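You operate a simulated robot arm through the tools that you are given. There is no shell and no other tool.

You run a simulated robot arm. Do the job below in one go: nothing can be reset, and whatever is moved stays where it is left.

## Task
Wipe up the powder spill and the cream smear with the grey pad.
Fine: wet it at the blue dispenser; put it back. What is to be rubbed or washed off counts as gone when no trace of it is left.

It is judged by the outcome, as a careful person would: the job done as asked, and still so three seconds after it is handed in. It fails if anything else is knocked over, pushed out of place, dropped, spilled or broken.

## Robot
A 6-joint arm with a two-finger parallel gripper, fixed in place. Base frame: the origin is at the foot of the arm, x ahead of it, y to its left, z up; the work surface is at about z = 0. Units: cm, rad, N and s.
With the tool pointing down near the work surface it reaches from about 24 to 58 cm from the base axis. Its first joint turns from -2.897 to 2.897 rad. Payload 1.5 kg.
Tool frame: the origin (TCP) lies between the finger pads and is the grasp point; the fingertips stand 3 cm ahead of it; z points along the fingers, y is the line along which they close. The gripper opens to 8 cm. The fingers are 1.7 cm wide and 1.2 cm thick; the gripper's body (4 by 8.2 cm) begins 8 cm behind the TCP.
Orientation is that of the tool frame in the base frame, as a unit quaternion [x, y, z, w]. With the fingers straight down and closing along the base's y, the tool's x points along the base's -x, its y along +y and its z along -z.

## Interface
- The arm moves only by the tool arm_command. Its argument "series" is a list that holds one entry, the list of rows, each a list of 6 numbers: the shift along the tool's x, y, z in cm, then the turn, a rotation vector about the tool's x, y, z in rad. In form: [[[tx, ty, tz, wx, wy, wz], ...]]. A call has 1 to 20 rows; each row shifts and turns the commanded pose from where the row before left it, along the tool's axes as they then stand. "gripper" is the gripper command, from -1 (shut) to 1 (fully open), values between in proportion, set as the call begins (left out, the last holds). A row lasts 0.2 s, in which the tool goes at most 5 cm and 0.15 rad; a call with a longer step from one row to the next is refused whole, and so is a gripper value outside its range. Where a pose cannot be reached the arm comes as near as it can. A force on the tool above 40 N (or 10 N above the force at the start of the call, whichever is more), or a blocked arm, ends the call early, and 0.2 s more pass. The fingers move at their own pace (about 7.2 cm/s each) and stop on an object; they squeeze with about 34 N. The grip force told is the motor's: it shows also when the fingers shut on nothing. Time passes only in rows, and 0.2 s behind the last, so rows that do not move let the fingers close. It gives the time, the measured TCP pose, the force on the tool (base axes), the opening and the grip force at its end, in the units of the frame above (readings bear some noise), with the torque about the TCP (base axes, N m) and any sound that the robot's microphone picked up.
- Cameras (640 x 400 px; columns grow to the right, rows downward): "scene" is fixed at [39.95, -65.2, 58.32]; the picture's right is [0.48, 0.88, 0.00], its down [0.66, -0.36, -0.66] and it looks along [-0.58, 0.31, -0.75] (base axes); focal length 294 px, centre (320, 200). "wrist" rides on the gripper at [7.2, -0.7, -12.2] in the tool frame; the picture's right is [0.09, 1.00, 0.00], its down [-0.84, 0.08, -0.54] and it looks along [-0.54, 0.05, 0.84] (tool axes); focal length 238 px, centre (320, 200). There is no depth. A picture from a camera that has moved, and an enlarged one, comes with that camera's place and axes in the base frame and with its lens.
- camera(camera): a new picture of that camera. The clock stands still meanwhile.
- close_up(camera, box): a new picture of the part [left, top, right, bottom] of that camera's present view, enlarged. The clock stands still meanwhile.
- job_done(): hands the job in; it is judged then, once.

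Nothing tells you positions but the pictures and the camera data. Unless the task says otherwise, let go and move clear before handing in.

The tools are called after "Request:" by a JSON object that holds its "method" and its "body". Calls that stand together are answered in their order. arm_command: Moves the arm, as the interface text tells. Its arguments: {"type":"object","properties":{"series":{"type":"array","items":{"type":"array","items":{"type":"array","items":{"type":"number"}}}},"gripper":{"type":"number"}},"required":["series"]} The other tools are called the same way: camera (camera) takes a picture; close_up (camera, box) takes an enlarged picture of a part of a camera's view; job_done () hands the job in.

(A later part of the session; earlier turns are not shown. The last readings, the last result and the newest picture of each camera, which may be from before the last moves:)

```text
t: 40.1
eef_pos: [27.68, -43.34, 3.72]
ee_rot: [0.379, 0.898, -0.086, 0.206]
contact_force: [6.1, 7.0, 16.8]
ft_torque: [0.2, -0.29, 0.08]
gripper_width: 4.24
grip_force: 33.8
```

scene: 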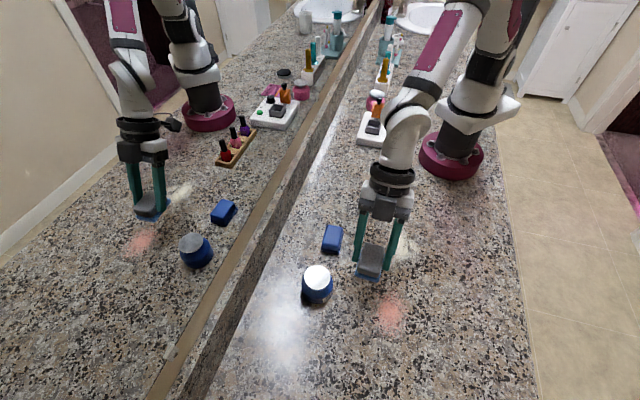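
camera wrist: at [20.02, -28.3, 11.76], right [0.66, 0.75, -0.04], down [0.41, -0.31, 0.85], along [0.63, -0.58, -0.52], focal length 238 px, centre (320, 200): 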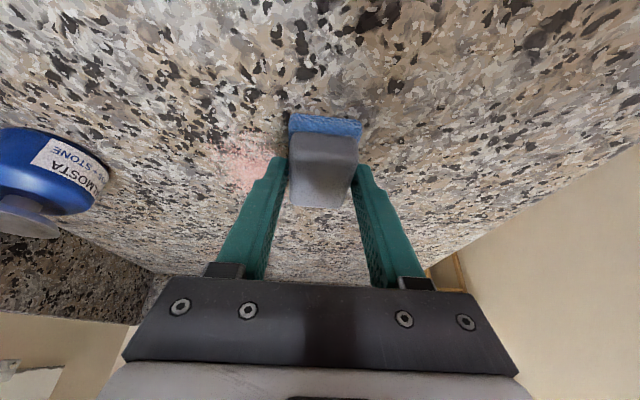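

Request:
{"method": "arm_command", "body": {"series": [[[0, -1, 0, 0, 0, 0], [0, -1, 0, 0, 0, 0], [0, -1, 0, 0, 0, 0], [0, -1, 0, 0, 0, 0], [0, -1, 0, 0, 0, 0]]], "gripper": -1}}

Request:
{"method": "close_up", "body": {"camera": "scene", "box": [310, 220, 450, 350]}}

```text
t: 41.3
eef_pos: [24.16, -46.8, 3.94]
ee_rot: [0.38, 0.897, -0.086, 0.207]
contact_force: [-0.6, 0.0, -0.7]
ft_torque: [0.03, -0.02, 0.04]
gripper_width: 4.23
grip_force: 34.1
```

```text
3.08 times, centred on (380, 285) of scene
camera zoom: at [39.95, -65.2, 58.32], right [0.48, 0.88, 0.0], down [0.66, -0.36, -0.66], along [-0.58, 0.31, -0.75], focal length 903 px, centre (135, -62)
```

zoom: 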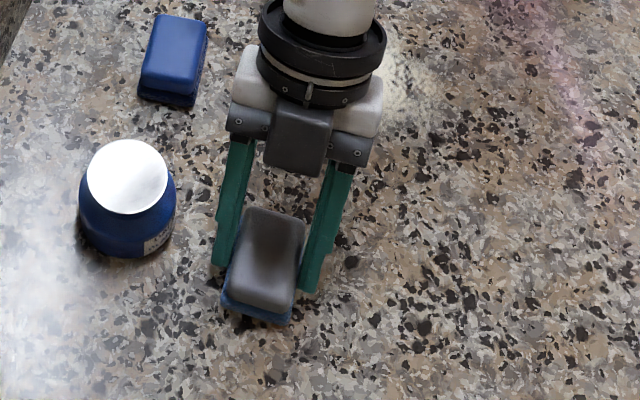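

The powder looks gone from here, though contact faded near the end of that stroke. I'll lift the pad away and inspect the whole area closely.

Request:
{"method": "arm_command", "body": {"series": [[[-0.87, 0, -1.8, 0, 0, 0], [-0.87, 0, -1.8, 0, 0, 0], [0, -2, 0, 0, 0, 0], [0, 0, 0, 0, 0, 0]]], "gripper": -1}}

Request:
{"method": "close_up", "body": {"camera": "scene", "box": [355, 265, 425, 345]}}

Request:
{"method": "camera", "body": {"camera": "wrist"}}

Request:
{"method": "close_up", "body": {"camera": "wrist", "box": [330, 50, 480, 190]}}

Request:
{"method": "close_up", "body": {"camera": "scene", "box": [380, 180, 500, 290]}}

```text
t: 42.3
eef_pos: [22.63, -48.25, 7.78]
ee_rot: [0.38, 0.898, -0.087, 0.206]
contact_force: [-0.2, 0.1, 0.1]
ft_torque: [0.0, -0.02, -0.02]
gripper_width: 4.27
grip_force: 34.3
```

```text
5.00 times, centred on (390, 305) of scene
camera zoom: at [39.95, -65.2, 58.32], right [0.48, 0.88, 0.0], down [0.66, -0.36, -0.66], along [-0.58, 0.31, -0.75], focal length 1468 px, centre (-30, -325)
```

zoom: 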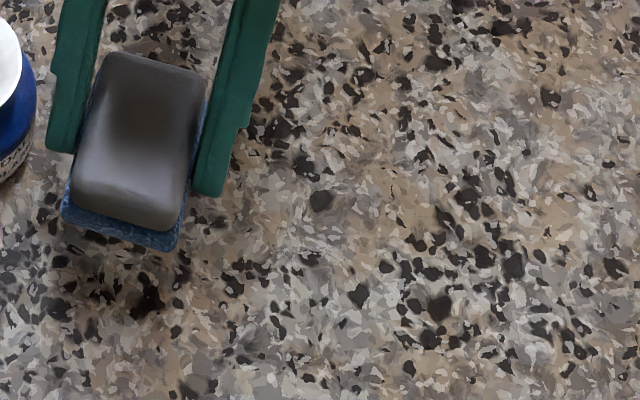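

```text
taken
camera wrist: at [14.01, -40.24, 15.66], right [0.66, 0.75, -0.04], down [0.41, -0.32, 0.85], along [0.63, -0.58, -0.52], focal length 238 px, centre (320, 200)
```

wrist: 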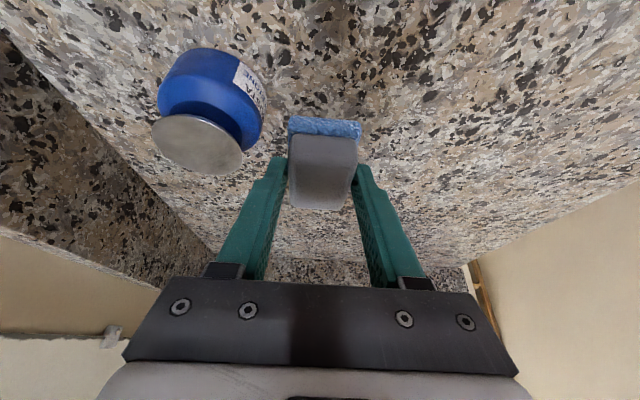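

```text
2.86 times, centred on (405, 120) of wrist
camera zoom: at [14.01, -40.24, 15.66], right [0.66, 0.75, -0.04], down [0.41, -0.32, 0.85], along [0.63, -0.58, -0.52], focal length 681 px, centre (77, 429)
```

zoom: 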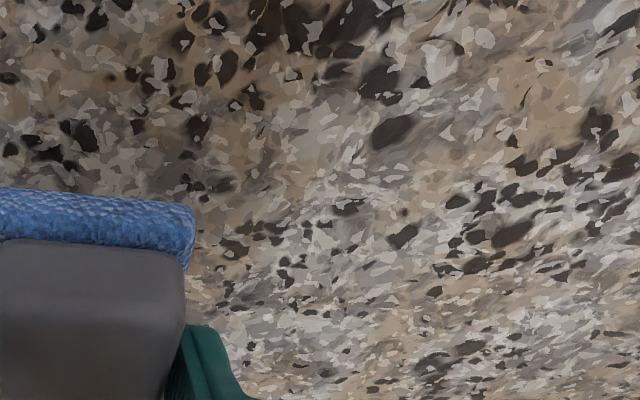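

```text
3.64 times, centred on (440, 235) of scene
camera zoom: at [39.95, -65.2, 58.32], right [0.48, 0.88, 0.0], down [0.66, -0.36, -0.66], along [-0.58, 0.31, -0.75], focal length 1068 px, centre (-116, 73)
```

zoom: 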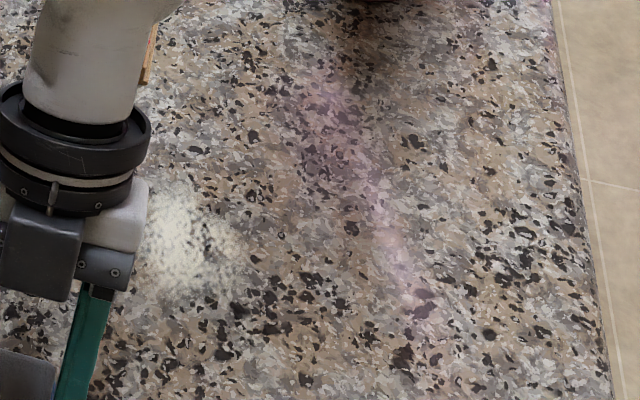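

The powder area is clean, with no pink left. There is also a faint pinkish haze on the counter nearer the base, so I'll look at it closely to decide whether it is part of the spill.

Request:
{"method": "close_up", "body": {"camera": "scene", "box": [425, 195, 485, 285]}}

Request:
{"method": "close_up", "body": {"camera": "scene", "box": [100, 100, 260, 250]}}

Request:
{"method": "camera", "body": {"camera": "scene"}}

```text
4.44 times, centred on (455, 240) of scene
camera zoom: at [39.95, -65.2, 58.32], right [0.48, 0.88, 0.0], down [0.66, -0.36, -0.66], along [-0.58, 0.31, -0.75], focal length 1305 px, centre (-280, 22)
```

zoom: 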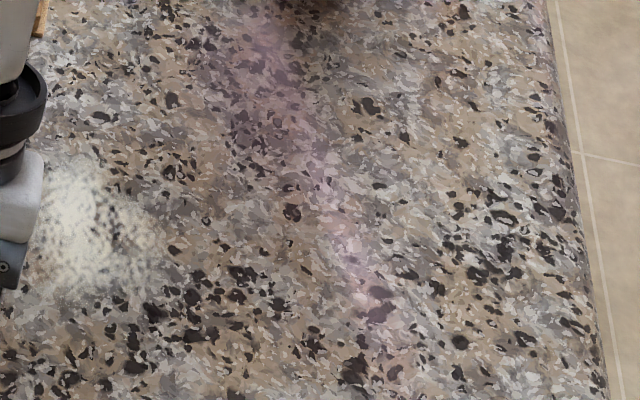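

```text
2.67 times, centred on (180, 175) of scene
camera zoom: at [39.95, -65.2, 58.32], right [0.48, 0.88, 0.0], down [0.66, -0.36, -0.66], along [-0.58, 0.31, -0.75], focal length 783 px, centre (693, 267)
```

zoom: 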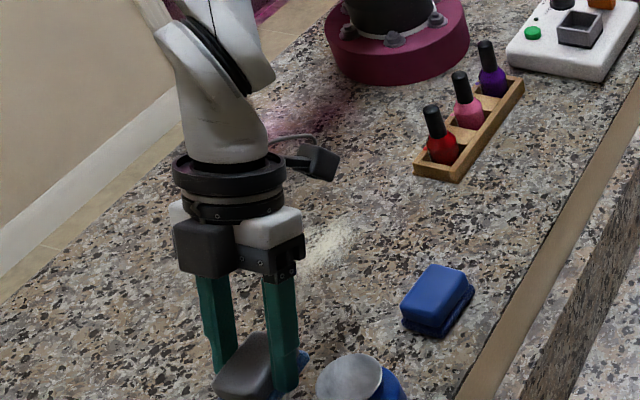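

```text
taken
```

scene: 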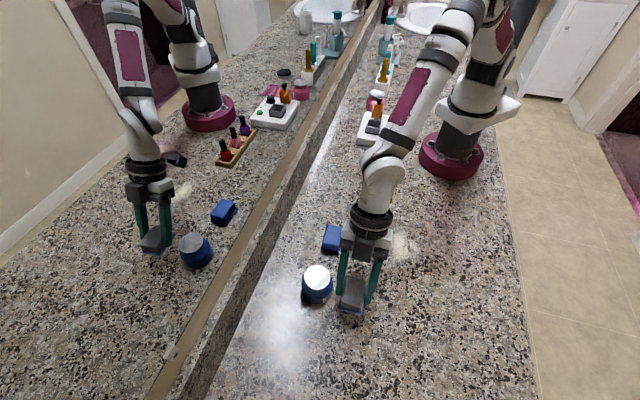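

The haze is just the glossy counter reflecting the magenta arm, so I'll leave it. The wet pad goes next to the cream near (16.6, -31.1). I'll raise it, carry it over and turn it about 60° so the lean suits the shorter reach.

Request:
{"method": "arm_command", "body": {"series": [[[-0.92, 0, -1.89, 0, 0, 0], [-0.92, 0, -1.89, 0, 0, 0], [-0.92, 0, -1.89, 0, 0, 0], [2.85, 0.425, -1.386, 0, 0, 0], [2.85, 0.425, -1.386, 0, 0, 0], [2.85, 0.425, -1.386, 0, 0, 0], [2.85, 0.425, -1.386, 0, 0, 0], [0, 0, 0, -0.0651, 0, -0.1341], [0, 0, 0, -0.0651, 0, -0.1341], [0, 0, 0, -0.0651, 0, -0.1341], [0, 0, 0, -0.0651, 0, -0.1341], [0, 0, 0, -0.0651, 0, -0.1341], [0, 0, 0, -0.0651, 0, -0.1341], [0, 0, 0, -0.0651, 0, -0.1341], [0, 0, 0, 0, 0, 0]]], "gripper": -1}}

Request:
{"method": "camera", "body": {"camera": "scene"}}

Request:
{"method": "camera", "body": {"camera": "wrist"}}

```text
t: 45.5
eef_pos: [15.39, -38.03, 14.24]
ee_rot: [-0.119, 0.967, 0.027, 0.224]
contact_force: [0.4, 0.2, -0.1]
ft_torque: [-0.02, -0.02, -0.02]
gripper_width: 4.25
grip_force: 34.2
```

```text
taken
```

scene: 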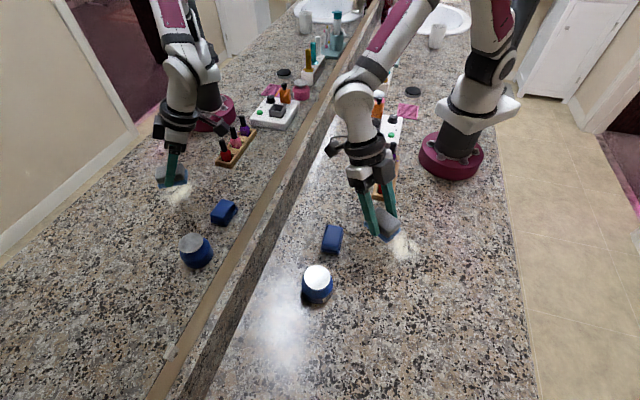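

```text
taken
camera wrist: at [3.99, -41.6, 22.06], right [-0.32, 0.95, -0.04], down [0.48, 0.2, 0.85], along [0.82, 0.26, -0.52], focal length 238 px, centre (320, 200)
```

wrist: 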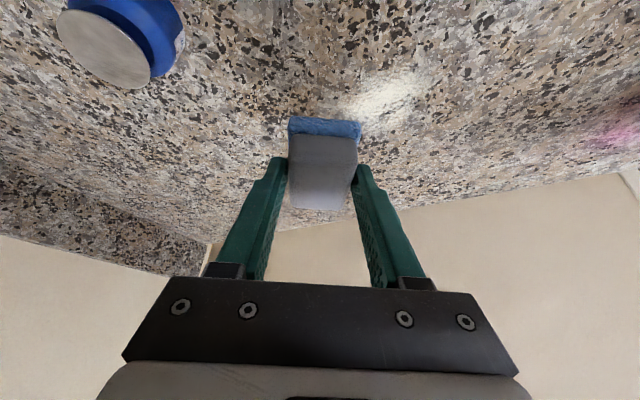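

The arm is comfortable here, and the cream lies just ahead to the right of the pad. I'll move to the near-left edge of the cream and lower to just above the counter.

Request:
{"method": "arm_command", "body": {"series": [[[1.98, -0.9, -0.967, 0, 0, 0], [1.09, 0, 2.23, 0, 0, 0], [1.09, 0, 2.23, 0, 0, 0], [1.09, 0, 2.23, 0, 0, 0], [1.09, 0, 2.23, 0, 0, 0], [0, 0, 0, 0, 0, 0]]], "gripper": -1}}

Request:
{"method": "close_up", "body": {"camera": "scene", "box": [320, 180, 460, 310]}}

```text
t: 46.9
eef_pos: [13.5, -39.49, 4.31]
ee_rot: [-0.118, 0.967, 0.028, 0.223]
contact_force: [-0.1, -0.1, -0.9]
ft_torque: [0.02, 0.0, -0.02]
gripper_width: 4.26
grip_force: 33.5
```

```text
3.08 times, centred on (390, 245) of scene
camera zoom: at [39.95, -65.2, 58.32], right [0.48, 0.88, 0.0], down [0.66, -0.36, -0.66], along [-0.58, 0.31, -0.75], focal length 903 px, centre (105, 62)
```

zoom: 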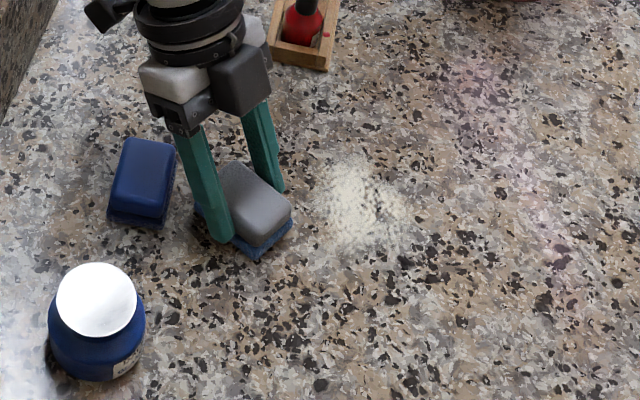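

The pad is in place beside the cream. I'll lower to contact in fine steps.

Request:
{"method": "arm_command", "body": {"series": [[[0.024, 0, 0.05, 0, 0, 0], [0.024, 0, 0.05, 0, 0, 0], [0.024, 0, 0.05, 0, 0, 0], [0.024, 0, 0.05, 0, 0, 0], [0.024, 0, 0.05, 0, 0, 0], [0, 0, 0, 0, 0, 0]]], "gripper": -1}}

```text
t: 48.3
eef_pos: [13.12, -39.45, 3.85]
ee_rot: [-0.117, 0.967, 0.026, 0.223]
contact_force: [-0.8, -0.5, -0.8]
ft_torque: [-0.02, 0.0, -0.04]
gripper_width: 4.23
grip_force: 33.8
```

Request:
{"method": "arm_command", "body": {"series": [[[0.022, 0, 0.045, 0, 0, 0], [0, 0, 0, 0, 0, 0]]], "gripper": -1}}

```text
t: 48.9
eef_pos: [13.23, -39.47, 3.89]
ee_rot: [-0.118, 0.967, 0.027, 0.224]
contact_force: [-0.1, -0.2, -1.5]
ft_torque: [-0.01, 0.01, -0.01]
gripper_width: 4.28
grip_force: 34.0
```

Request:
{"method": "arm_command", "body": {"series": [[[0.022, 0, 0.045, 0, 0, 0], [0.022, 0, 0.045, 0, 0, 0], [0, 0, 0, 0, 0, 0]]], "gripper": -1}}

```text
t: 49.7
eef_pos: [13.06, -39.38, 3.8]
ee_rot: [-0.118, 0.967, 0.027, 0.224]
contact_force: [-1.0, 1.1, 8.6]
ft_torque: [0.1, 0.05, 0.01]
gripper_width: 4.24
grip_force: 33.7
```

Contact is at 8.6 N, so I'll start the first sweep over the near edge of the cream.

Request:
{"method": "arm_command", "body": {"series": [[[0.009, 1, 0.018, 0, 0, 0], [0, 1, 0, 0, 0, 0], [0, 1, 0, 0, 0, 0], [0, 1, 0, 0, 0, 0], [0, 1, 0, 0, 0, 0], [0, 1, 0, 0, 0, 0]]], "gripper": -1}}

Request:
{"method": "close_up", "body": {"camera": "scene", "box": [320, 180, 460, 310]}}

```text
t: 51.1
eef_pos: [11.72, -33.54, 3.63]
ee_rot: [-0.117, 0.967, 0.027, 0.224]
contact_force: [2.1, -8.3, 15.1]
ft_torque: [-0.3, -0.17, -0.05]
gripper_width: 4.25
grip_force: 34.2
```

```text
3.08 times, centred on (390, 245) of scene
camera zoom: at [39.95, -65.2, 58.32], right [0.48, 0.88, 0.0], down [0.66, -0.36, -0.66], along [-0.58, 0.31, -0.75], focal length 903 px, centre (105, 62)
```

zoom: 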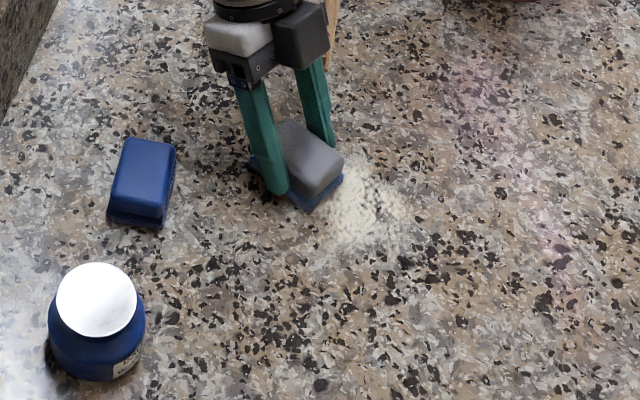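

The pad is reaching the cream's near edge. The red bottle's top is at about (1.8, -26.2, 8.9), so I'll stop this sweep early to keep the camera well clear of it.

Request:
{"method": "arm_command", "body": {"series": [[[0, 1, 0, 0, 0, 0], [0, 1, 0, 0, 0, 0], [0, 1, 0, 0, 0, 0], [0, 1, 0, 0, 0, 0], [0, 0.4, 0, 0, 0, 0]]], "gripper": -1}}

Request:
{"method": "close_up", "body": {"camera": "scene", "box": [320, 160, 460, 290]}}

Request:
{"method": "close_up", "body": {"camera": "scene", "box": [120, 90, 280, 230]}}

```text
t: 52.3
eef_pos: [10.67, -29.07, 3.97]
ee_rot: [-0.118, 0.967, 0.027, 0.224]
contact_force: [-0.5, -0.1, 0.4]
ft_torque: [0.01, 0.02, 0.0]
gripper_width: 4.25
grip_force: 34.2
```

```text
3.08 times, centred on (390, 225) of scene
camera zoom: at [39.95, -65.2, 58.32], right [0.48, 0.88, 0.0], down [0.66, -0.36, -0.66], along [-0.58, 0.31, -0.75], focal length 903 px, centre (105, 123)
```

zoom: 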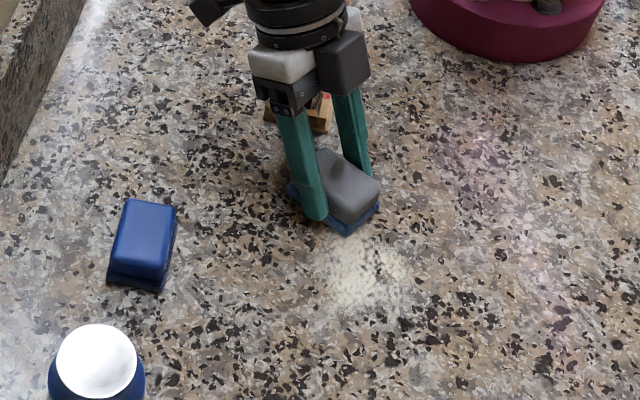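

```text
2.86 times, centred on (200, 160) of scene
camera zoom: at [39.95, -65.2, 58.32], right [0.48, 0.88, 0.0], down [0.66, -0.36, -0.66], along [-0.58, 0.31, -0.75], focal length 839 px, centre (663, 314)
```

zoom: 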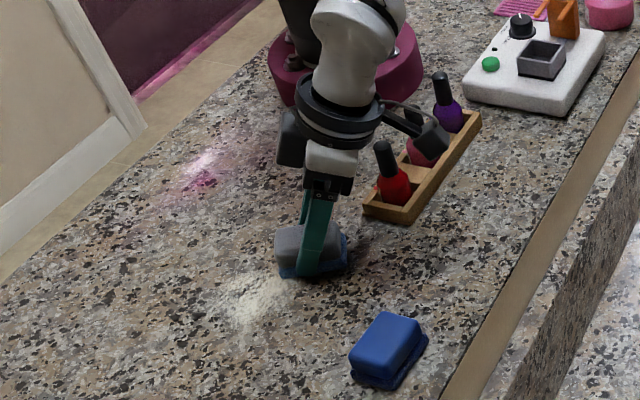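

Contact was lost near the end of that pass, while the bottles stayed well clear. I'll step 2.3 cm outward over the cream and re-establish contact.

Request:
{"method": "arm_command", "body": {"series": [[[-1.035, 0, 0.5055, 0, 0, 0], [-1.035, 0, 0.5055, 0, 0, 0], [0, 0, 0, 0, 0, 0], [0.022, 0, 0.045, 0, 0, 0], [0, 0, 0, 0, 0, 0]]], "gripper": -1}}

```text
t: 53.5
eef_pos: [13.01, -28.67, 3.85]
ee_rot: [-0.118, 0.967, 0.028, 0.223]
contact_force: [-0.3, -0.1, 0.2]
ft_torque: [0.0, -0.01, -0.01]
gripper_width: 4.24
grip_force: 33.9
```

Request:
{"method": "arm_command", "body": {"series": [[[0.024, 0, 0.05, 0, 0, 0], [0, 0, 0, 0, 0, 0]]], "gripper": -1}}

```text
t: 54.1
eef_pos: [12.8, -28.71, 3.72]
ee_rot: [-0.117, 0.967, 0.028, 0.224]
contact_force: [-5.6, 6.1, 18.5]
ft_torque: [0.21, 0.1, 0.05]
gripper_width: 4.26
grip_force: 33.7
```

Contact is at 18.5 N, so I'll sweep back across the cream.

Request:
{"method": "arm_command", "body": {"series": [[[0, -1, 0, 0, 0, 0], [0, -1, 0, 0, 0, 0], [0, -1, 0, 0, 0, 0], [0, -1, 0, 0, 0, 0]]], "gripper": -1}}

Request:
{"method": "close_up", "body": {"camera": "scene", "box": [320, 160, 460, 290]}}

```text
t: 54.5
eef_pos: [13.31, -29.27, 3.73]
ee_rot: [-0.116, 0.967, 0.028, 0.225]
contact_force: [-0.4, 1.8, 11.6]
ft_torque: [0.1, 0.12, 0.05]
gripper_width: 4.29
grip_force: 33.6
stopped in row 1: the force on the tool passed its limit at 41 N (the readings are from after the stop); the commanded pose is now the measured one
```

```text
3.08 times, centred on (390, 225) of scene
camera zoom: at [39.95, -65.2, 58.32], right [0.48, 0.88, 0.0], down [0.66, -0.36, -0.66], along [-0.58, 0.31, -0.75], focal length 903 px, centre (105, 123)
```

zoom: 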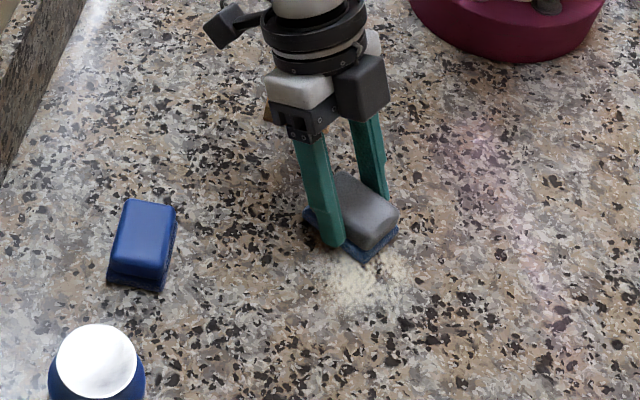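

The start of the motion spiked the force and stopped the call; it has now settled at 11.6 N. I'll start more gently this time.

Request:
{"method": "arm_command", "body": {"series": [[[0, -0.3, 0, 0, 0, 0], [0, -0.6, 0, 0, 0, 0], [0, -0.8, 0, 0, 0, 0], [0, -0.8, 0, 0, 0, 0]]], "gripper": -1}}

Request:
{"method": "close_up", "body": {"camera": "scene", "box": [320, 160, 460, 290]}}

```text
t: 55.5
eef_pos: [13.72, -31.81, 3.75]
ee_rot: [-0.117, 0.967, 0.029, 0.225]
contact_force: [-1.3, 3.3, 8.4]
ft_torque: [0.12, 0.09, 0.01]
gripper_width: 4.26
grip_force: 34.2
```

```text
3.08 times, centred on (390, 225) of scene
camera zoom: at [39.95, -65.2, 58.32], right [0.48, 0.88, 0.0], down [0.66, -0.36, -0.66], along [-0.58, 0.31, -0.75], focal length 903 px, centre (105, 123)
```

zoom: 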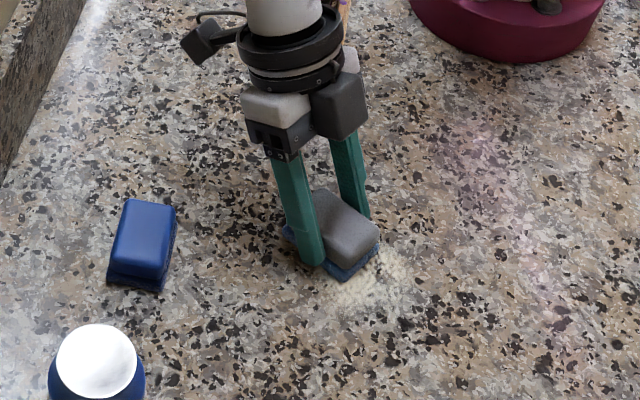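

The sweep is going well at 8 N, so I'll continue with a slight downward bias to hold contact.

Request:
{"method": "arm_command", "body": {"series": [[[0.004, -0.8, 0.009, 0, 0, 0], [0.004, -0.8, 0.009, 0, 0, 0], [0.002, -0.8, 0.004, 0, 0, 0], [0.002, -0.8, 0.004, 0, 0, 0], [0, -0.8, 0, 0, 0, 0], [0, -0.8, 0, 0, 0, 0]]], "gripper": -1}}

Request:
{"method": "close_up", "body": {"camera": "scene", "box": [320, 160, 460, 290]}}

```text
t: 56.9
eef_pos: [14.92, -36.33, 3.78]
ee_rot: [-0.117, 0.967, 0.029, 0.224]
contact_force: [-3.6, 9.0, 18.2]
ft_torque: [0.29, 0.01, 0.06]
gripper_width: 4.29
grip_force: 34.1
```

```text
3.08 times, centred on (390, 225) of scene
camera zoom: at [39.95, -65.2, 58.32], right [0.48, 0.88, 0.0], down [0.66, -0.36, -0.66], along [-0.58, 0.31, -0.75], focal length 903 px, centre (105, 123)
```

zoom: 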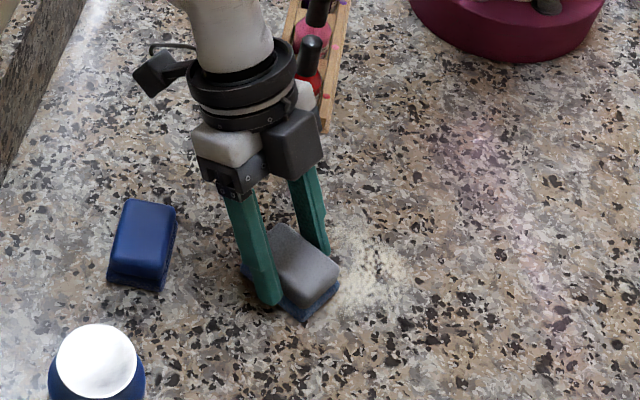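

The band I just passed over is much fainter. I'll step 2.3 cm further out in contact and sweep forward over the main remaining cream.

Request:
{"method": "arm_command", "body": {"series": [[[-0.3, 0, 0.146, 0, 0, 0], [-0.6, 0, 0.293, 0, 0, 0], [-0.6, 0, 0.293, 0, 0, 0], [-0.57, 0, 0.279, 0, 0, 0], [0, 0, 0, 0, 0, 0]]], "gripper": -1}}

```text
t: 58.1
eef_pos: [17.03, -36.0, 3.7]
ee_rot: [-0.117, 0.967, 0.026, 0.224]
contact_force: [-10.2, -8.7, 28.2]
ft_torque: [-0.28, 0.11, -0.08]
gripper_width: 4.26
grip_force: 33.5
```

The force is 28 N, so I'll ease up a little and sweep forward.

Request:
{"method": "arm_command", "body": {"series": [[[-0.013, 0.2, -0.027, 0, 0, 0], [0, 0.6, 0, 0, 0, 0], [0, 0.8, 0, 0, 0, 0], [0, 0.8, 0, 0, 0, 0], [0, 0.8, 0, 0, 0, 0]]], "gripper": -1}}

```text
t: 59.3
eef_pos: [16.37, -32.79, 3.74]
ee_rot: [-0.118, 0.967, 0.029, 0.225]
contact_force: [-0.7, -0.3, -0.5]
ft_torque: [0.01, 0.03, -0.02]
gripper_width: 4.28
grip_force: 34.0
```

Contact dropped off as the stroke went forward, so the path rises slightly in that direction. I'll press down again and include a small downward correction.

Request:
{"method": "arm_command", "body": {"series": [[[0.022, 0, 0.045, 0, 0, 0], [0, 0, 0, 0, 0, 0]]], "gripper": -1}}

```text
t: 59.9
eef_pos: [16.44, -32.89, 3.63]
ee_rot: [-0.117, 0.967, 0.029, 0.224]
contact_force: [-4.6, 4.9, 13.4]
ft_torque: [0.17, 0.03, 0.01]
gripper_width: 4.24
grip_force: 34.1
```

Request:
{"method": "arm_command", "body": {"series": [[[-0.001, -0.3, -0.003, 0, 0, 0], [-0.003, -0.7, -0.006, 0, 0, 0], [-0.003, -0.7, -0.006, 0, 0, 0], [-0.003, -0.7, -0.006, 0, 0, 0]]], "gripper": -1}}

Request:
{"method": "close_up", "body": {"camera": "scene", "box": [320, 160, 460, 290]}}

```text
t: 60.9
eef_pos: [16.81, -35.14, 3.86]
ee_rot: [-0.117, 0.967, 0.028, 0.225]
contact_force: [0.6, 16.9, 32.7]
ft_torque: [0.56, -0.14, 0.09]
gripper_width: 4.24
grip_force: 33.9
```

```text
3.08 times, centred on (390, 225) of scene
camera zoom: at [39.95, -65.2, 58.32], right [0.48, 0.88, 0.0], down [0.66, -0.36, -0.66], along [-0.58, 0.31, -0.75], focal length 903 px, centre (105, 123)
```

zoom: 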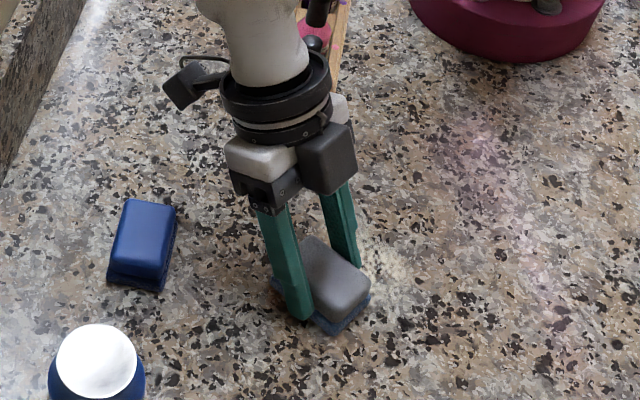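

The force is 33 N here. I'll ease up slightly and sweep forward over the cream with a small downward correction.

Request:
{"method": "arm_command", "body": {"series": [[[-0.009, 0.2, -0.018, 0, 0, 0], [0.003, 0.7, 0.007, 0, 0, 0], [0.003, 0.8, 0.008, 0, 0, 0], [0.003, 0.8, 0.008, 0, 0, 0]]], "gripper": -1}}

```text
t: 61.9
eef_pos: [16.22, -32.77, 3.68]
ee_rot: [-0.117, 0.967, 0.026, 0.224]
contact_force: [4.7, -16.1, 31.9]
ft_torque: [-0.39, -0.44, -0.15]
gripper_width: 4.26
grip_force: 33.8
```

Request:
{"method": "arm_command", "body": {"series": [[[-0.006, 0.8, -0.012, 0, 0, 0], [0.002, 0.8, 0.004, 0, 0, 0], [0.002, 0.8, 0.004, 0, 0, 0]]], "gripper": -1}}

Request:
{"method": "close_up", "body": {"camera": "scene", "box": [320, 160, 460, 290]}}

```text
t: 62.7
eef_pos: [15.88, -30.31, 3.64]
ee_rot: [-0.117, 0.967, 0.027, 0.225]
contact_force: [2.3, -16.5, 34.7]
ft_torque: [-0.58, -0.38, -0.15]
gripper_width: 4.28
grip_force: 33.6
```

```text
3.08 times, centred on (390, 225) of scene
camera zoom: at [39.95, -65.2, 58.32], right [0.48, 0.88, 0.0], down [0.66, -0.36, -0.66], along [-0.58, 0.31, -0.75], focal length 903 px, centre (105, 123)
```

zoom: 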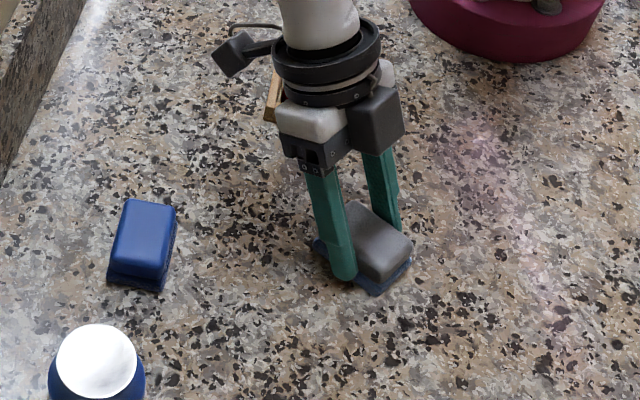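

The cream is nearly cleared behind the pad. I'll ease the force a little and finish this stroke.

Request:
{"method": "arm_command", "body": {"series": [[[-0.012, 0.6, -0.025, 0, 0, 0], [0, 0.8, 0, 0, 0, 0], [0, 0.8, 0, 0, 0, 0], [0, 0.6, 0, 0, 0, 0]]], "gripper": -1}}

Request:
{"method": "close_up", "body": {"camera": "scene", "box": [350, 190, 450, 280]}}

```text
t: 63.7
eef_pos: [15.06, -27.65, 3.63]
ee_rot: [-0.118, 0.967, 0.03, 0.224]
contact_force: [2.3, -5.9, 12.0]
ft_torque: [-0.24, -0.23, -0.09]
gripper_width: 4.29
grip_force: 34.6
```

```text
4.44 times, centred on (400, 235) of scene
camera zoom: at [39.95, -65.2, 58.32], right [0.48, 0.88, 0.0], down [0.66, -0.36, -0.66], along [-0.58, 0.31, -0.75], focal length 1305 px, centre (-36, 44)
```

zoom: 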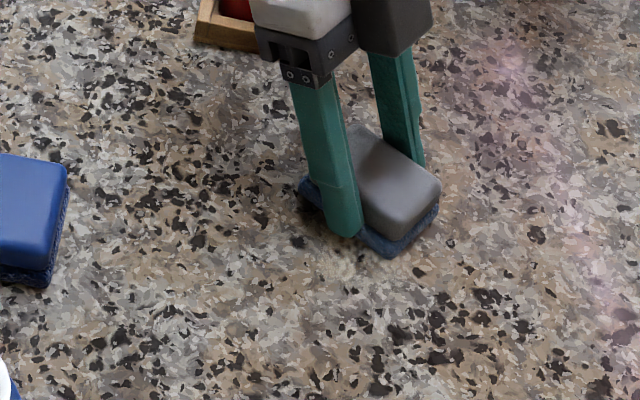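

The cream is almost gone; I can see a faint trace near (17.9, -31). I'll lift the pad and move it aside to inspect the whole patch.

Request:
{"method": "arm_command", "body": {"series": [[[-0.44, 0, -0.9, 0, 0, 0], [-0.88, 0, -1.8, 0, 0, 0], [0, -3.5, 0, 0, 0, 0], [0, -3.5, 0, 0, 0, 0], [0, -3.5, 0, 0, 0, 0], [0, -2.0, 0, 0, 0, 0], [0, 0, 0, 0, 0, 0]]], "gripper": -1}}

Request:
{"method": "close_up", "body": {"camera": "scene", "box": [360, 205, 450, 285]}}

Request:
{"method": "close_up", "body": {"camera": "wrist", "box": [340, 20, 540, 170]}}

Request:
{"method": "camera", "body": {"camera": "scene"}}

```text
t: 65.3
eef_pos: [17.94, -39.78, 6.92]
ee_rot: [-0.117, 0.967, 0.029, 0.224]
contact_force: [0.3, 0.2, 0.0]
ft_torque: [-0.01, -0.02, -0.01]
gripper_width: 4.24
grip_force: 33.8
```

```text
5.00 times, centred on (405, 245) of scene
camera zoom: at [39.95, -65.2, 58.32], right [0.48, 0.88, 0.0], down [0.66, -0.36, -0.66], along [-0.58, 0.31, -0.75], focal length 1468 px, centre (-105, -25)
```

zoom: 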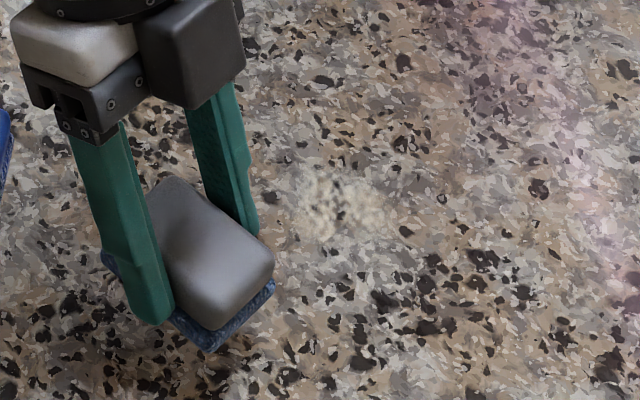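

```text
2.67 times, centred on (440, 95) of wrist
camera zoom: at [6.74, -43.23, 14.76], right [-0.32, 0.95, -0.04], down [0.48, 0.2, 0.86], along [0.82, 0.25, -0.52], focal length 636 px, centre (0, 480)
```

zoom: 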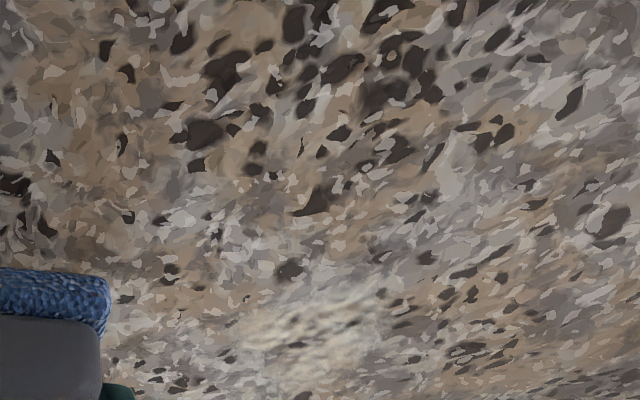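

```text
taken
```

scene: 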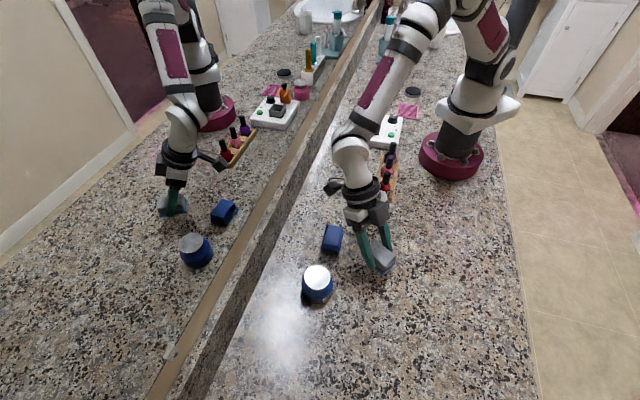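

A pale patch about 4 cm wide remains around (17.5, -29.7), so the cream needs more rubbing. I'll go back over it and rub to and fro.

Request:
{"method": "arm_command", "body": {"series": [[[-0.72, 2.7, 0.352, 0, 0, 0], [0, 2.7, 0, 0, 0, 0], [0.57, 0, 1.168, 0, 0, 0], [0.57, 0, 1.168, 0, 0, 0], [0.13, 0, 0.265, 0, 0, 0], [0, 0, 0, 0, 0, 0], [0.022, 0, 0.045, 0, 0, 0], [0.022, 0, 0.045, 0, 0, 0], [0, 0, 0, 0, 0, 0]]], "gripper": -1}}

```text
t: 67.3
eef_pos: [17.57, -34.24, 3.55]
ee_rot: [-0.118, 0.967, 0.028, 0.224]
contact_force: [-0.3, -0.2, -1.3]
ft_torque: [0.01, -0.04, 0.0]
gripper_width: 4.27
grip_force: 34.1
```

Request:
{"method": "arm_command", "body": {"series": [[[0.022, 0, 0.045, 0, 0, 0], [0, 0, 0, 0, 0, 0]]], "gripper": -1}}

```text
t: 67.9
eef_pos: [17.58, -34.21, 3.61]
ee_rot: [-0.118, 0.967, 0.029, 0.224]
contact_force: [-0.3, 0.7, 0.4]
ft_torque: [0.02, 0.0, 0.03]
gripper_width: 4.27
grip_force: 34.2
```

Request:
{"method": "arm_command", "body": {"series": [[[0.022, 0, 0.045, 0, 0, 0], [0, 0, 0, 0, 0, 0]]], "gripper": -1}}

```text
t: 68.5
eef_pos: [17.62, -34.28, 3.67]
ee_rot: [-0.116, 0.967, 0.028, 0.225]
contact_force: [1.0, 0.5, 3.0]
ft_torque: [0.0, 0.03, 0.0]
gripper_width: 4.25
grip_force: 34.4
```

Request:
{"method": "arm_command", "body": {"series": [[[0.015, 0.2, 0.03, 0, 0, 0], [0.003, 0.6, 0.006, 0, 0, 0], [0.003, 0.8, 0.006, 0, 0, 0], [0.003, 0.8, 0.006, 0, 0, 0]]], "gripper": -1}}

Request:
{"method": "close_up", "body": {"camera": "wrist", "box": [220, 80, 420, 230]}}

```text
t: 69.5
eef_pos: [16.99, -31.88, 3.65]
ee_rot: [-0.119, 0.967, 0.028, 0.224]
contact_force: [1.1, -3.2, 5.3]
ft_torque: [-0.19, -0.09, 0.0]
gripper_width: 4.27
grip_force: 33.6
```

```text
2.67 times, centred on (320, 155) of wrist
camera zoom: at [5.81, -35.44, 11.49], right [-0.32, 0.95, -0.04], down [0.48, 0.2, 0.86], along [0.82, 0.26, -0.52], focal length 636 px, centre (320, 320)
```

zoom: 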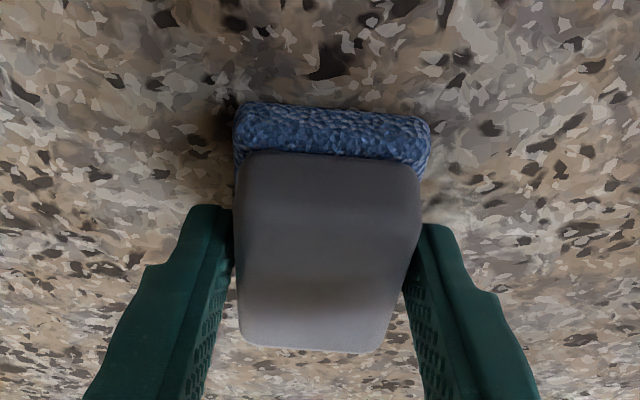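

The grip is still good. I'll press a little more and continue through the remaining patch.

Request:
{"method": "arm_command", "body": {"series": [[[0.012, 0.6, 0.025, 0, 0, 0], [0.004, 0.8, 0.008, 0, 0, 0], [0.004, 0.8, 0.008, 0, 0, 0], [0.003, 0.8, 0.006, 0, 0, 0]]], "gripper": -1}}

```text
t: 70.5
eef_pos: [16.38, -29.27, 3.61]
ee_rot: [-0.117, 0.967, 0.027, 0.225]
contact_force: [4.9, -11.0, 26.2]
ft_torque: [-0.25, -0.34, -0.12]
gripper_width: 4.29
grip_force: 33.7
```

Request:
{"method": "arm_command", "body": {"series": [[[0, 0.7, 0, 0, 0, 0], [0, 0.8, 0, 0, 0, 0], [0, 0.7, 0, 0, 0, 0], [0, 0, 0, 0, 0, 0]]], "gripper": -1}}

Request:
{"method": "close_up", "body": {"camera": "scene", "box": [360, 205, 450, 285]}}

```text
t: 71.5
eef_pos: [15.8, -26.85, 3.61]
ee_rot: [-0.118, 0.967, 0.029, 0.224]
contact_force: [-1.3, -6.9, 16.3]
ft_torque: [-0.25, -0.19, -0.05]
gripper_width: 4.29
grip_force: 34.0
```

```text
5.00 times, centred on (405, 245) of scene
camera zoom: at [39.95, -65.2, 58.32], right [0.48, 0.88, 0.0], down [0.66, -0.36, -0.66], along [-0.58, 0.31, -0.75], focal length 1468 px, centre (-105, -25)
```

zoom: 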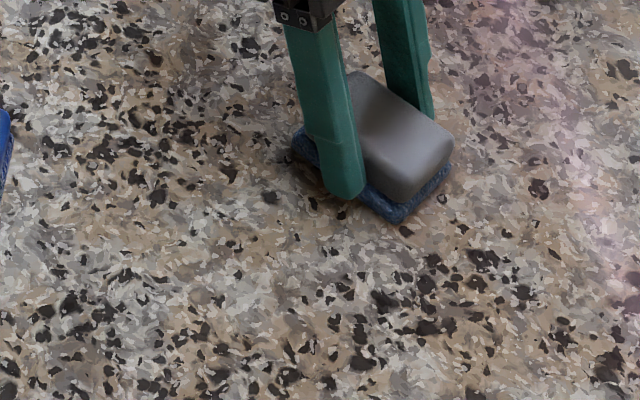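

The patch looks clear where I can see it. I'll rub back over it once more, since part is hidden under the pad.

Request:
{"method": "arm_command", "body": {"series": [[[0, -0.3, 0, 0, 0, 0], [0, -0.6, 0, 0, 0, 0], [0, -0.8, 0, 0, 0, 0], [0, -0.8, 0, 0, 0, 0]]], "gripper": -1}}

```text
t: 72.5
eef_pos: [16.42, -29.43, 3.56]
ee_rot: [-0.117, 0.967, 0.029, 0.225]
contact_force: [-2.1, 13.5, 25.7]
ft_torque: [0.48, -0.03, 0.08]
gripper_width: 4.26
grip_force: 34.3
```

Request:
{"method": "arm_command", "body": {"series": [[[-0.004, -0.8, -0.008, 0, 0, 0], [-0.002, -0.8, -0.004, 0, 0, 0], [0, -0.8, 0, 0, 0, 0], [0, -0.8, 0, 0, 0, 0], [0, -0.8, 0, 0, 0, 0]]], "gripper": -1}}

Request:
{"method": "close_up", "body": {"camera": "scene", "box": [360, 205, 450, 285]}}

```text
t: 73.7
eef_pos: [17.46, -33.22, 3.6]
ee_rot: [-0.117, 0.967, 0.029, 0.225]
contact_force: [-7.2, 11.6, 30.0]
ft_torque: [0.48, 0.02, 0.1]
gripper_width: 4.25
grip_force: 33.6
```

```text
5.00 times, centred on (405, 245) of scene
camera zoom: at [39.95, -65.2, 58.32], right [0.48, 0.88, 0.0], down [0.66, -0.36, -0.66], along [-0.58, 0.31, -0.75], focal length 1468 px, centre (-105, -25)
```

zoom: 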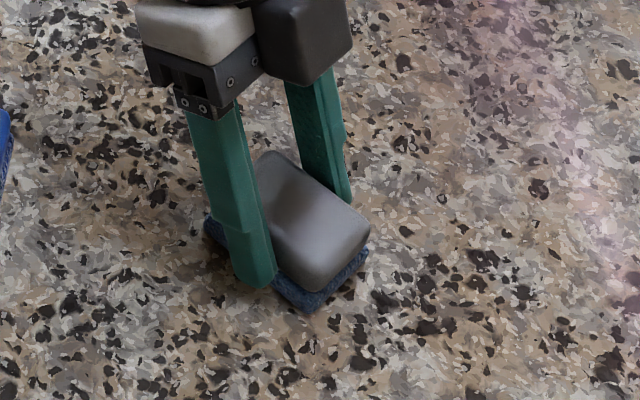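

It looks clean. I'll lift the pad and move it aside to check for traces from both cameras.

Request:
{"method": "arm_command", "body": {"series": [[[-0.44, 0, -0.9, 0, 0, 0], [-0.88, 0, -1.8, 0, 0, 0], [-0.88, 0, -1.8, 0, 0, 0], [0, -3.5, 0, 0, 0, 0], [0, -3.5, 0, 0, 0, 0], [0, -2.0, 0, 0, 0, 0], [0, 0, 0, 0, 0, 0]]], "gripper": -1}}

Request:
{"method": "close_up", "body": {"camera": "scene", "box": [370, 210, 440, 270]}}

Request:
{"method": "close_up", "body": {"camera": "wrist", "box": [340, 20, 540, 170]}}

Request:
{"method": "close_up", "body": {"camera": "scene", "box": [340, 200, 460, 340]}}

Request:
{"method": "camera", "body": {"camera": "wrist"}}

```text
t: 75.3
eef_pos: [19.69, -42.08, 8.44]
ee_rot: [-0.118, 0.967, 0.029, 0.224]
contact_force: [0.0, -0.5, -0.7]
ft_torque: [0.0, 0.03, 0.01]
gripper_width: 4.26
grip_force: 33.9
```

```text
6.67 times, centred on (405, 240) of scene
camera zoom: at [39.95, -65.2, 58.32], right [0.48, 0.88, 0.0], down [0.66, -0.36, -0.66], along [-0.58, 0.31, -0.75], focal length 1958 px, centre (-247, -67)
```

zoom: 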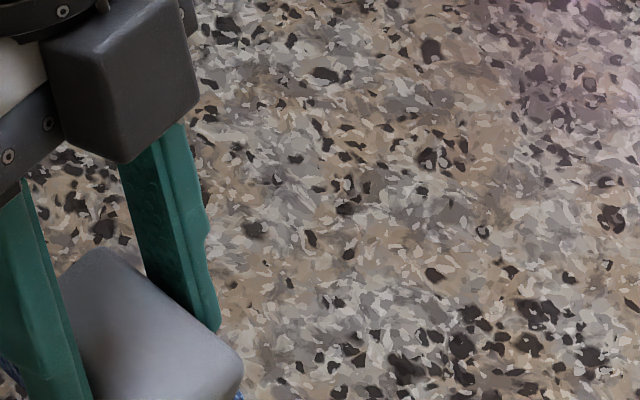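

```text
2.67 times, centred on (440, 95) of wrist
camera zoom: at [8.47, -45.62, 16.29], right [-0.32, 0.95, -0.04], down [0.48, 0.2, 0.86], along [0.82, 0.25, -0.52], focal length 636 px, centre (0, 480)
```

zoom: 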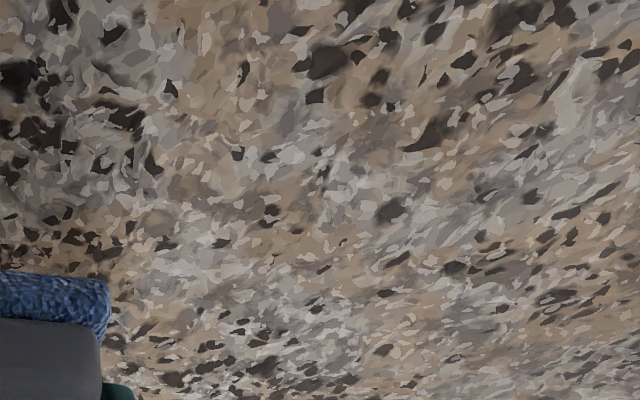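

```text
2.86 times, centred on (400, 270) of scene
camera zoom: at [39.95, -65.2, 58.32], right [0.48, 0.88, 0.0], down [0.66, -0.36, -0.66], along [-0.58, 0.31, -0.75], focal length 839 px, centre (91, 0)
```

zoom: 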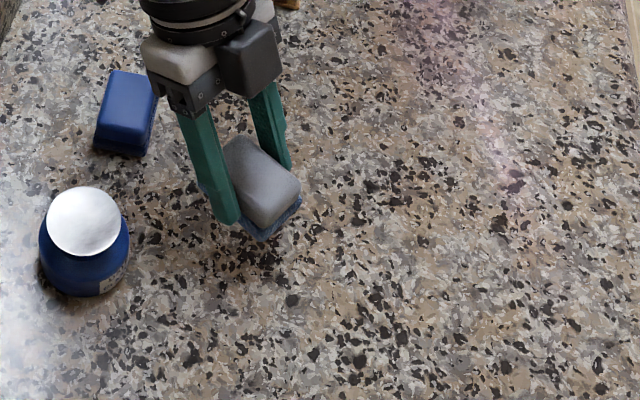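

```text
taken
camera wrist: at [8.47, -45.62, 16.29], right [-0.32, 0.95, -0.04], down [0.48, 0.2, 0.86], along [0.82, 0.25, -0.52], focal length 238 px, centre (320, 200)
```

wrist: 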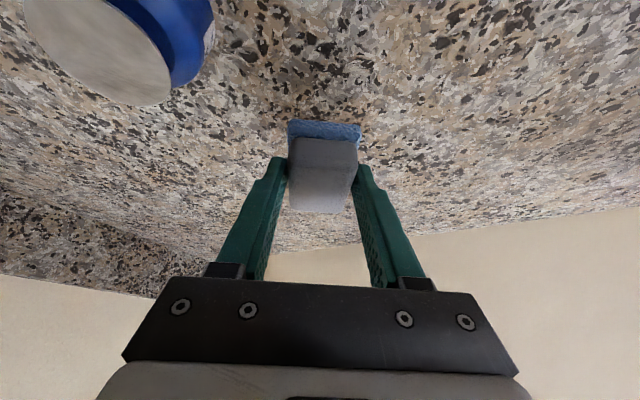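

Both spots look clean from here. I'll lift and turn the pad back to its original orientation, which also uncovers the rest of the cream area for a final check.

Request:
{"method": "arm_command", "body": {"series": [[[-1.23, 0, -2.515, 0, 0, 0], [-1.23, 0, -2.515, 0, 0, 0], [0, 0, 0, 0.0651, 0, 0.1341], [0, 0, 0, 0.0651, 0, 0.1341], [0, 0, 0, 0.0651, 0, 0.1341], [0, 0, 0, 0.0651, 0, 0.1341], [0, 0, 0, 0.0651, 0, 0.1341], [0, 0, 0, 0.0651, 0, 0.1341], [0, 0, 0, 0.0651, 0, 0.1341], [0, 0, 0, 0, 0, 0]]], "gripper": -1}}

Request:
{"method": "camera", "body": {"camera": "scene"}}

```text
t: 77.5
eef_pos: [19.56, -42.07, 14.12]
ee_rot: [0.381, 0.897, -0.085, 0.208]
contact_force: [0.0, -0.4, 0.5]
ft_torque: [-0.02, 0.0, -0.02]
gripper_width: 4.25
grip_force: 34.7
```

```text
taken
```

scene: 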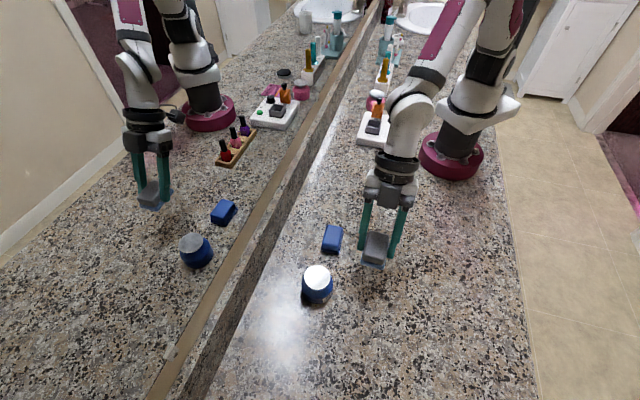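

I'll carry the pad back to above its original spot and look at the cleaned area and the landing spot.

Request:
{"method": "arm_command", "body": {"series": [[[-2.617, -1.528, 1.275, 0, 0, 0], [-2.617, -1.528, 1.275, 0, 0, 0], [-2.617, -1.528, 1.275, 0, 0, 0], [-2.617, -1.528, 1.275, 0, 0, 0], [-2.617, -1.528, 1.275, 0, 0, 0], [-2.617, -1.528, 1.275, 0, 0, 0], [0, 0, 0, 0, 0, 0]]], "gripper": -1}}

Request:
{"method": "close_up", "body": {"camera": "scene", "box": [360, 200, 450, 280]}}

Request:
{"method": "close_up", "body": {"camera": "scene", "box": [345, 260, 435, 350]}}

Request:
{"method": "camera", "body": {"camera": "wrist"}}

Request:
{"method": "camera", "body": {"camera": "scene"}}

```text
t: 79.1
eef_pos: [25.39, -60.75, 14.13]
ee_rot: [0.381, 0.897, -0.085, 0.206]
contact_force: [0.6, -0.4, -0.3]
ft_torque: [0.0, -0.02, -0.05]
gripper_width: 4.27
grip_force: 34.5
```

```text
5.00 times, centred on (405, 240) of scene
camera zoom: at [39.95, -65.2, 58.32], right [0.48, 0.88, 0.0], down [0.66, -0.36, -0.66], along [-0.58, 0.31, -0.75], focal length 1468 px, centre (-105, 0)
```

zoom: 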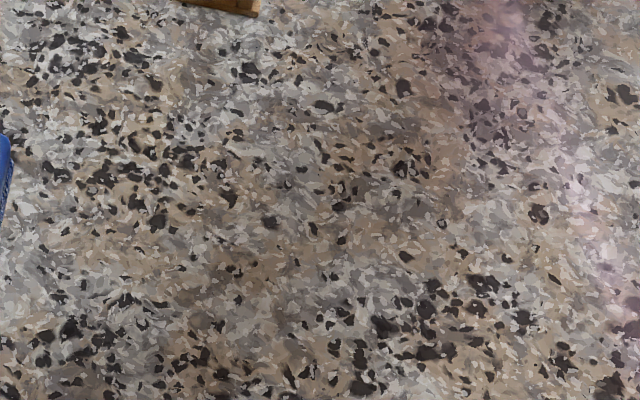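

```text
4.44 times, centred on (390, 305) of scene
camera zoom: at [39.95, -65.2, 58.32], right [0.48, 0.88, 0.0], down [0.66, -0.36, -0.66], along [-0.58, 0.31, -0.75], focal length 1305 px, centre (9, -267)
```

zoom: 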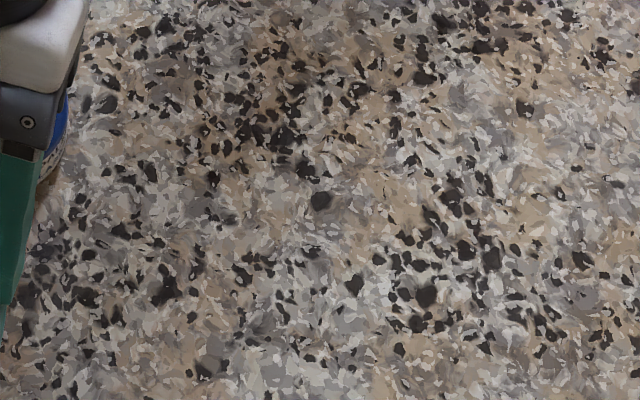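

```text
taken
camera wrist: at [16.74, -52.83, 22.07], right [0.66, 0.75, -0.03], down [0.41, -0.32, 0.85], along [0.63, -0.58, -0.52], focal length 238 px, centre (320, 200)
```

wrist: 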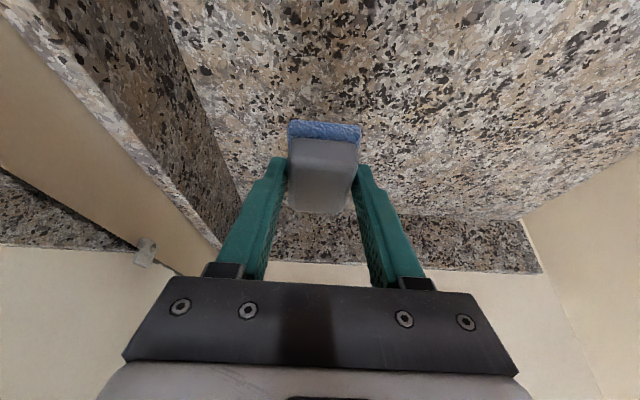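

```text
taken
```

scene: 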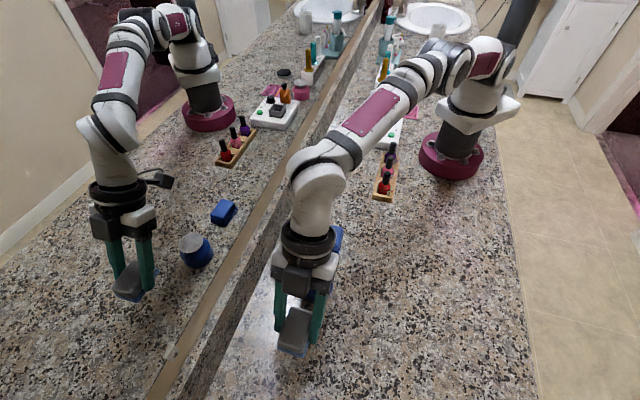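

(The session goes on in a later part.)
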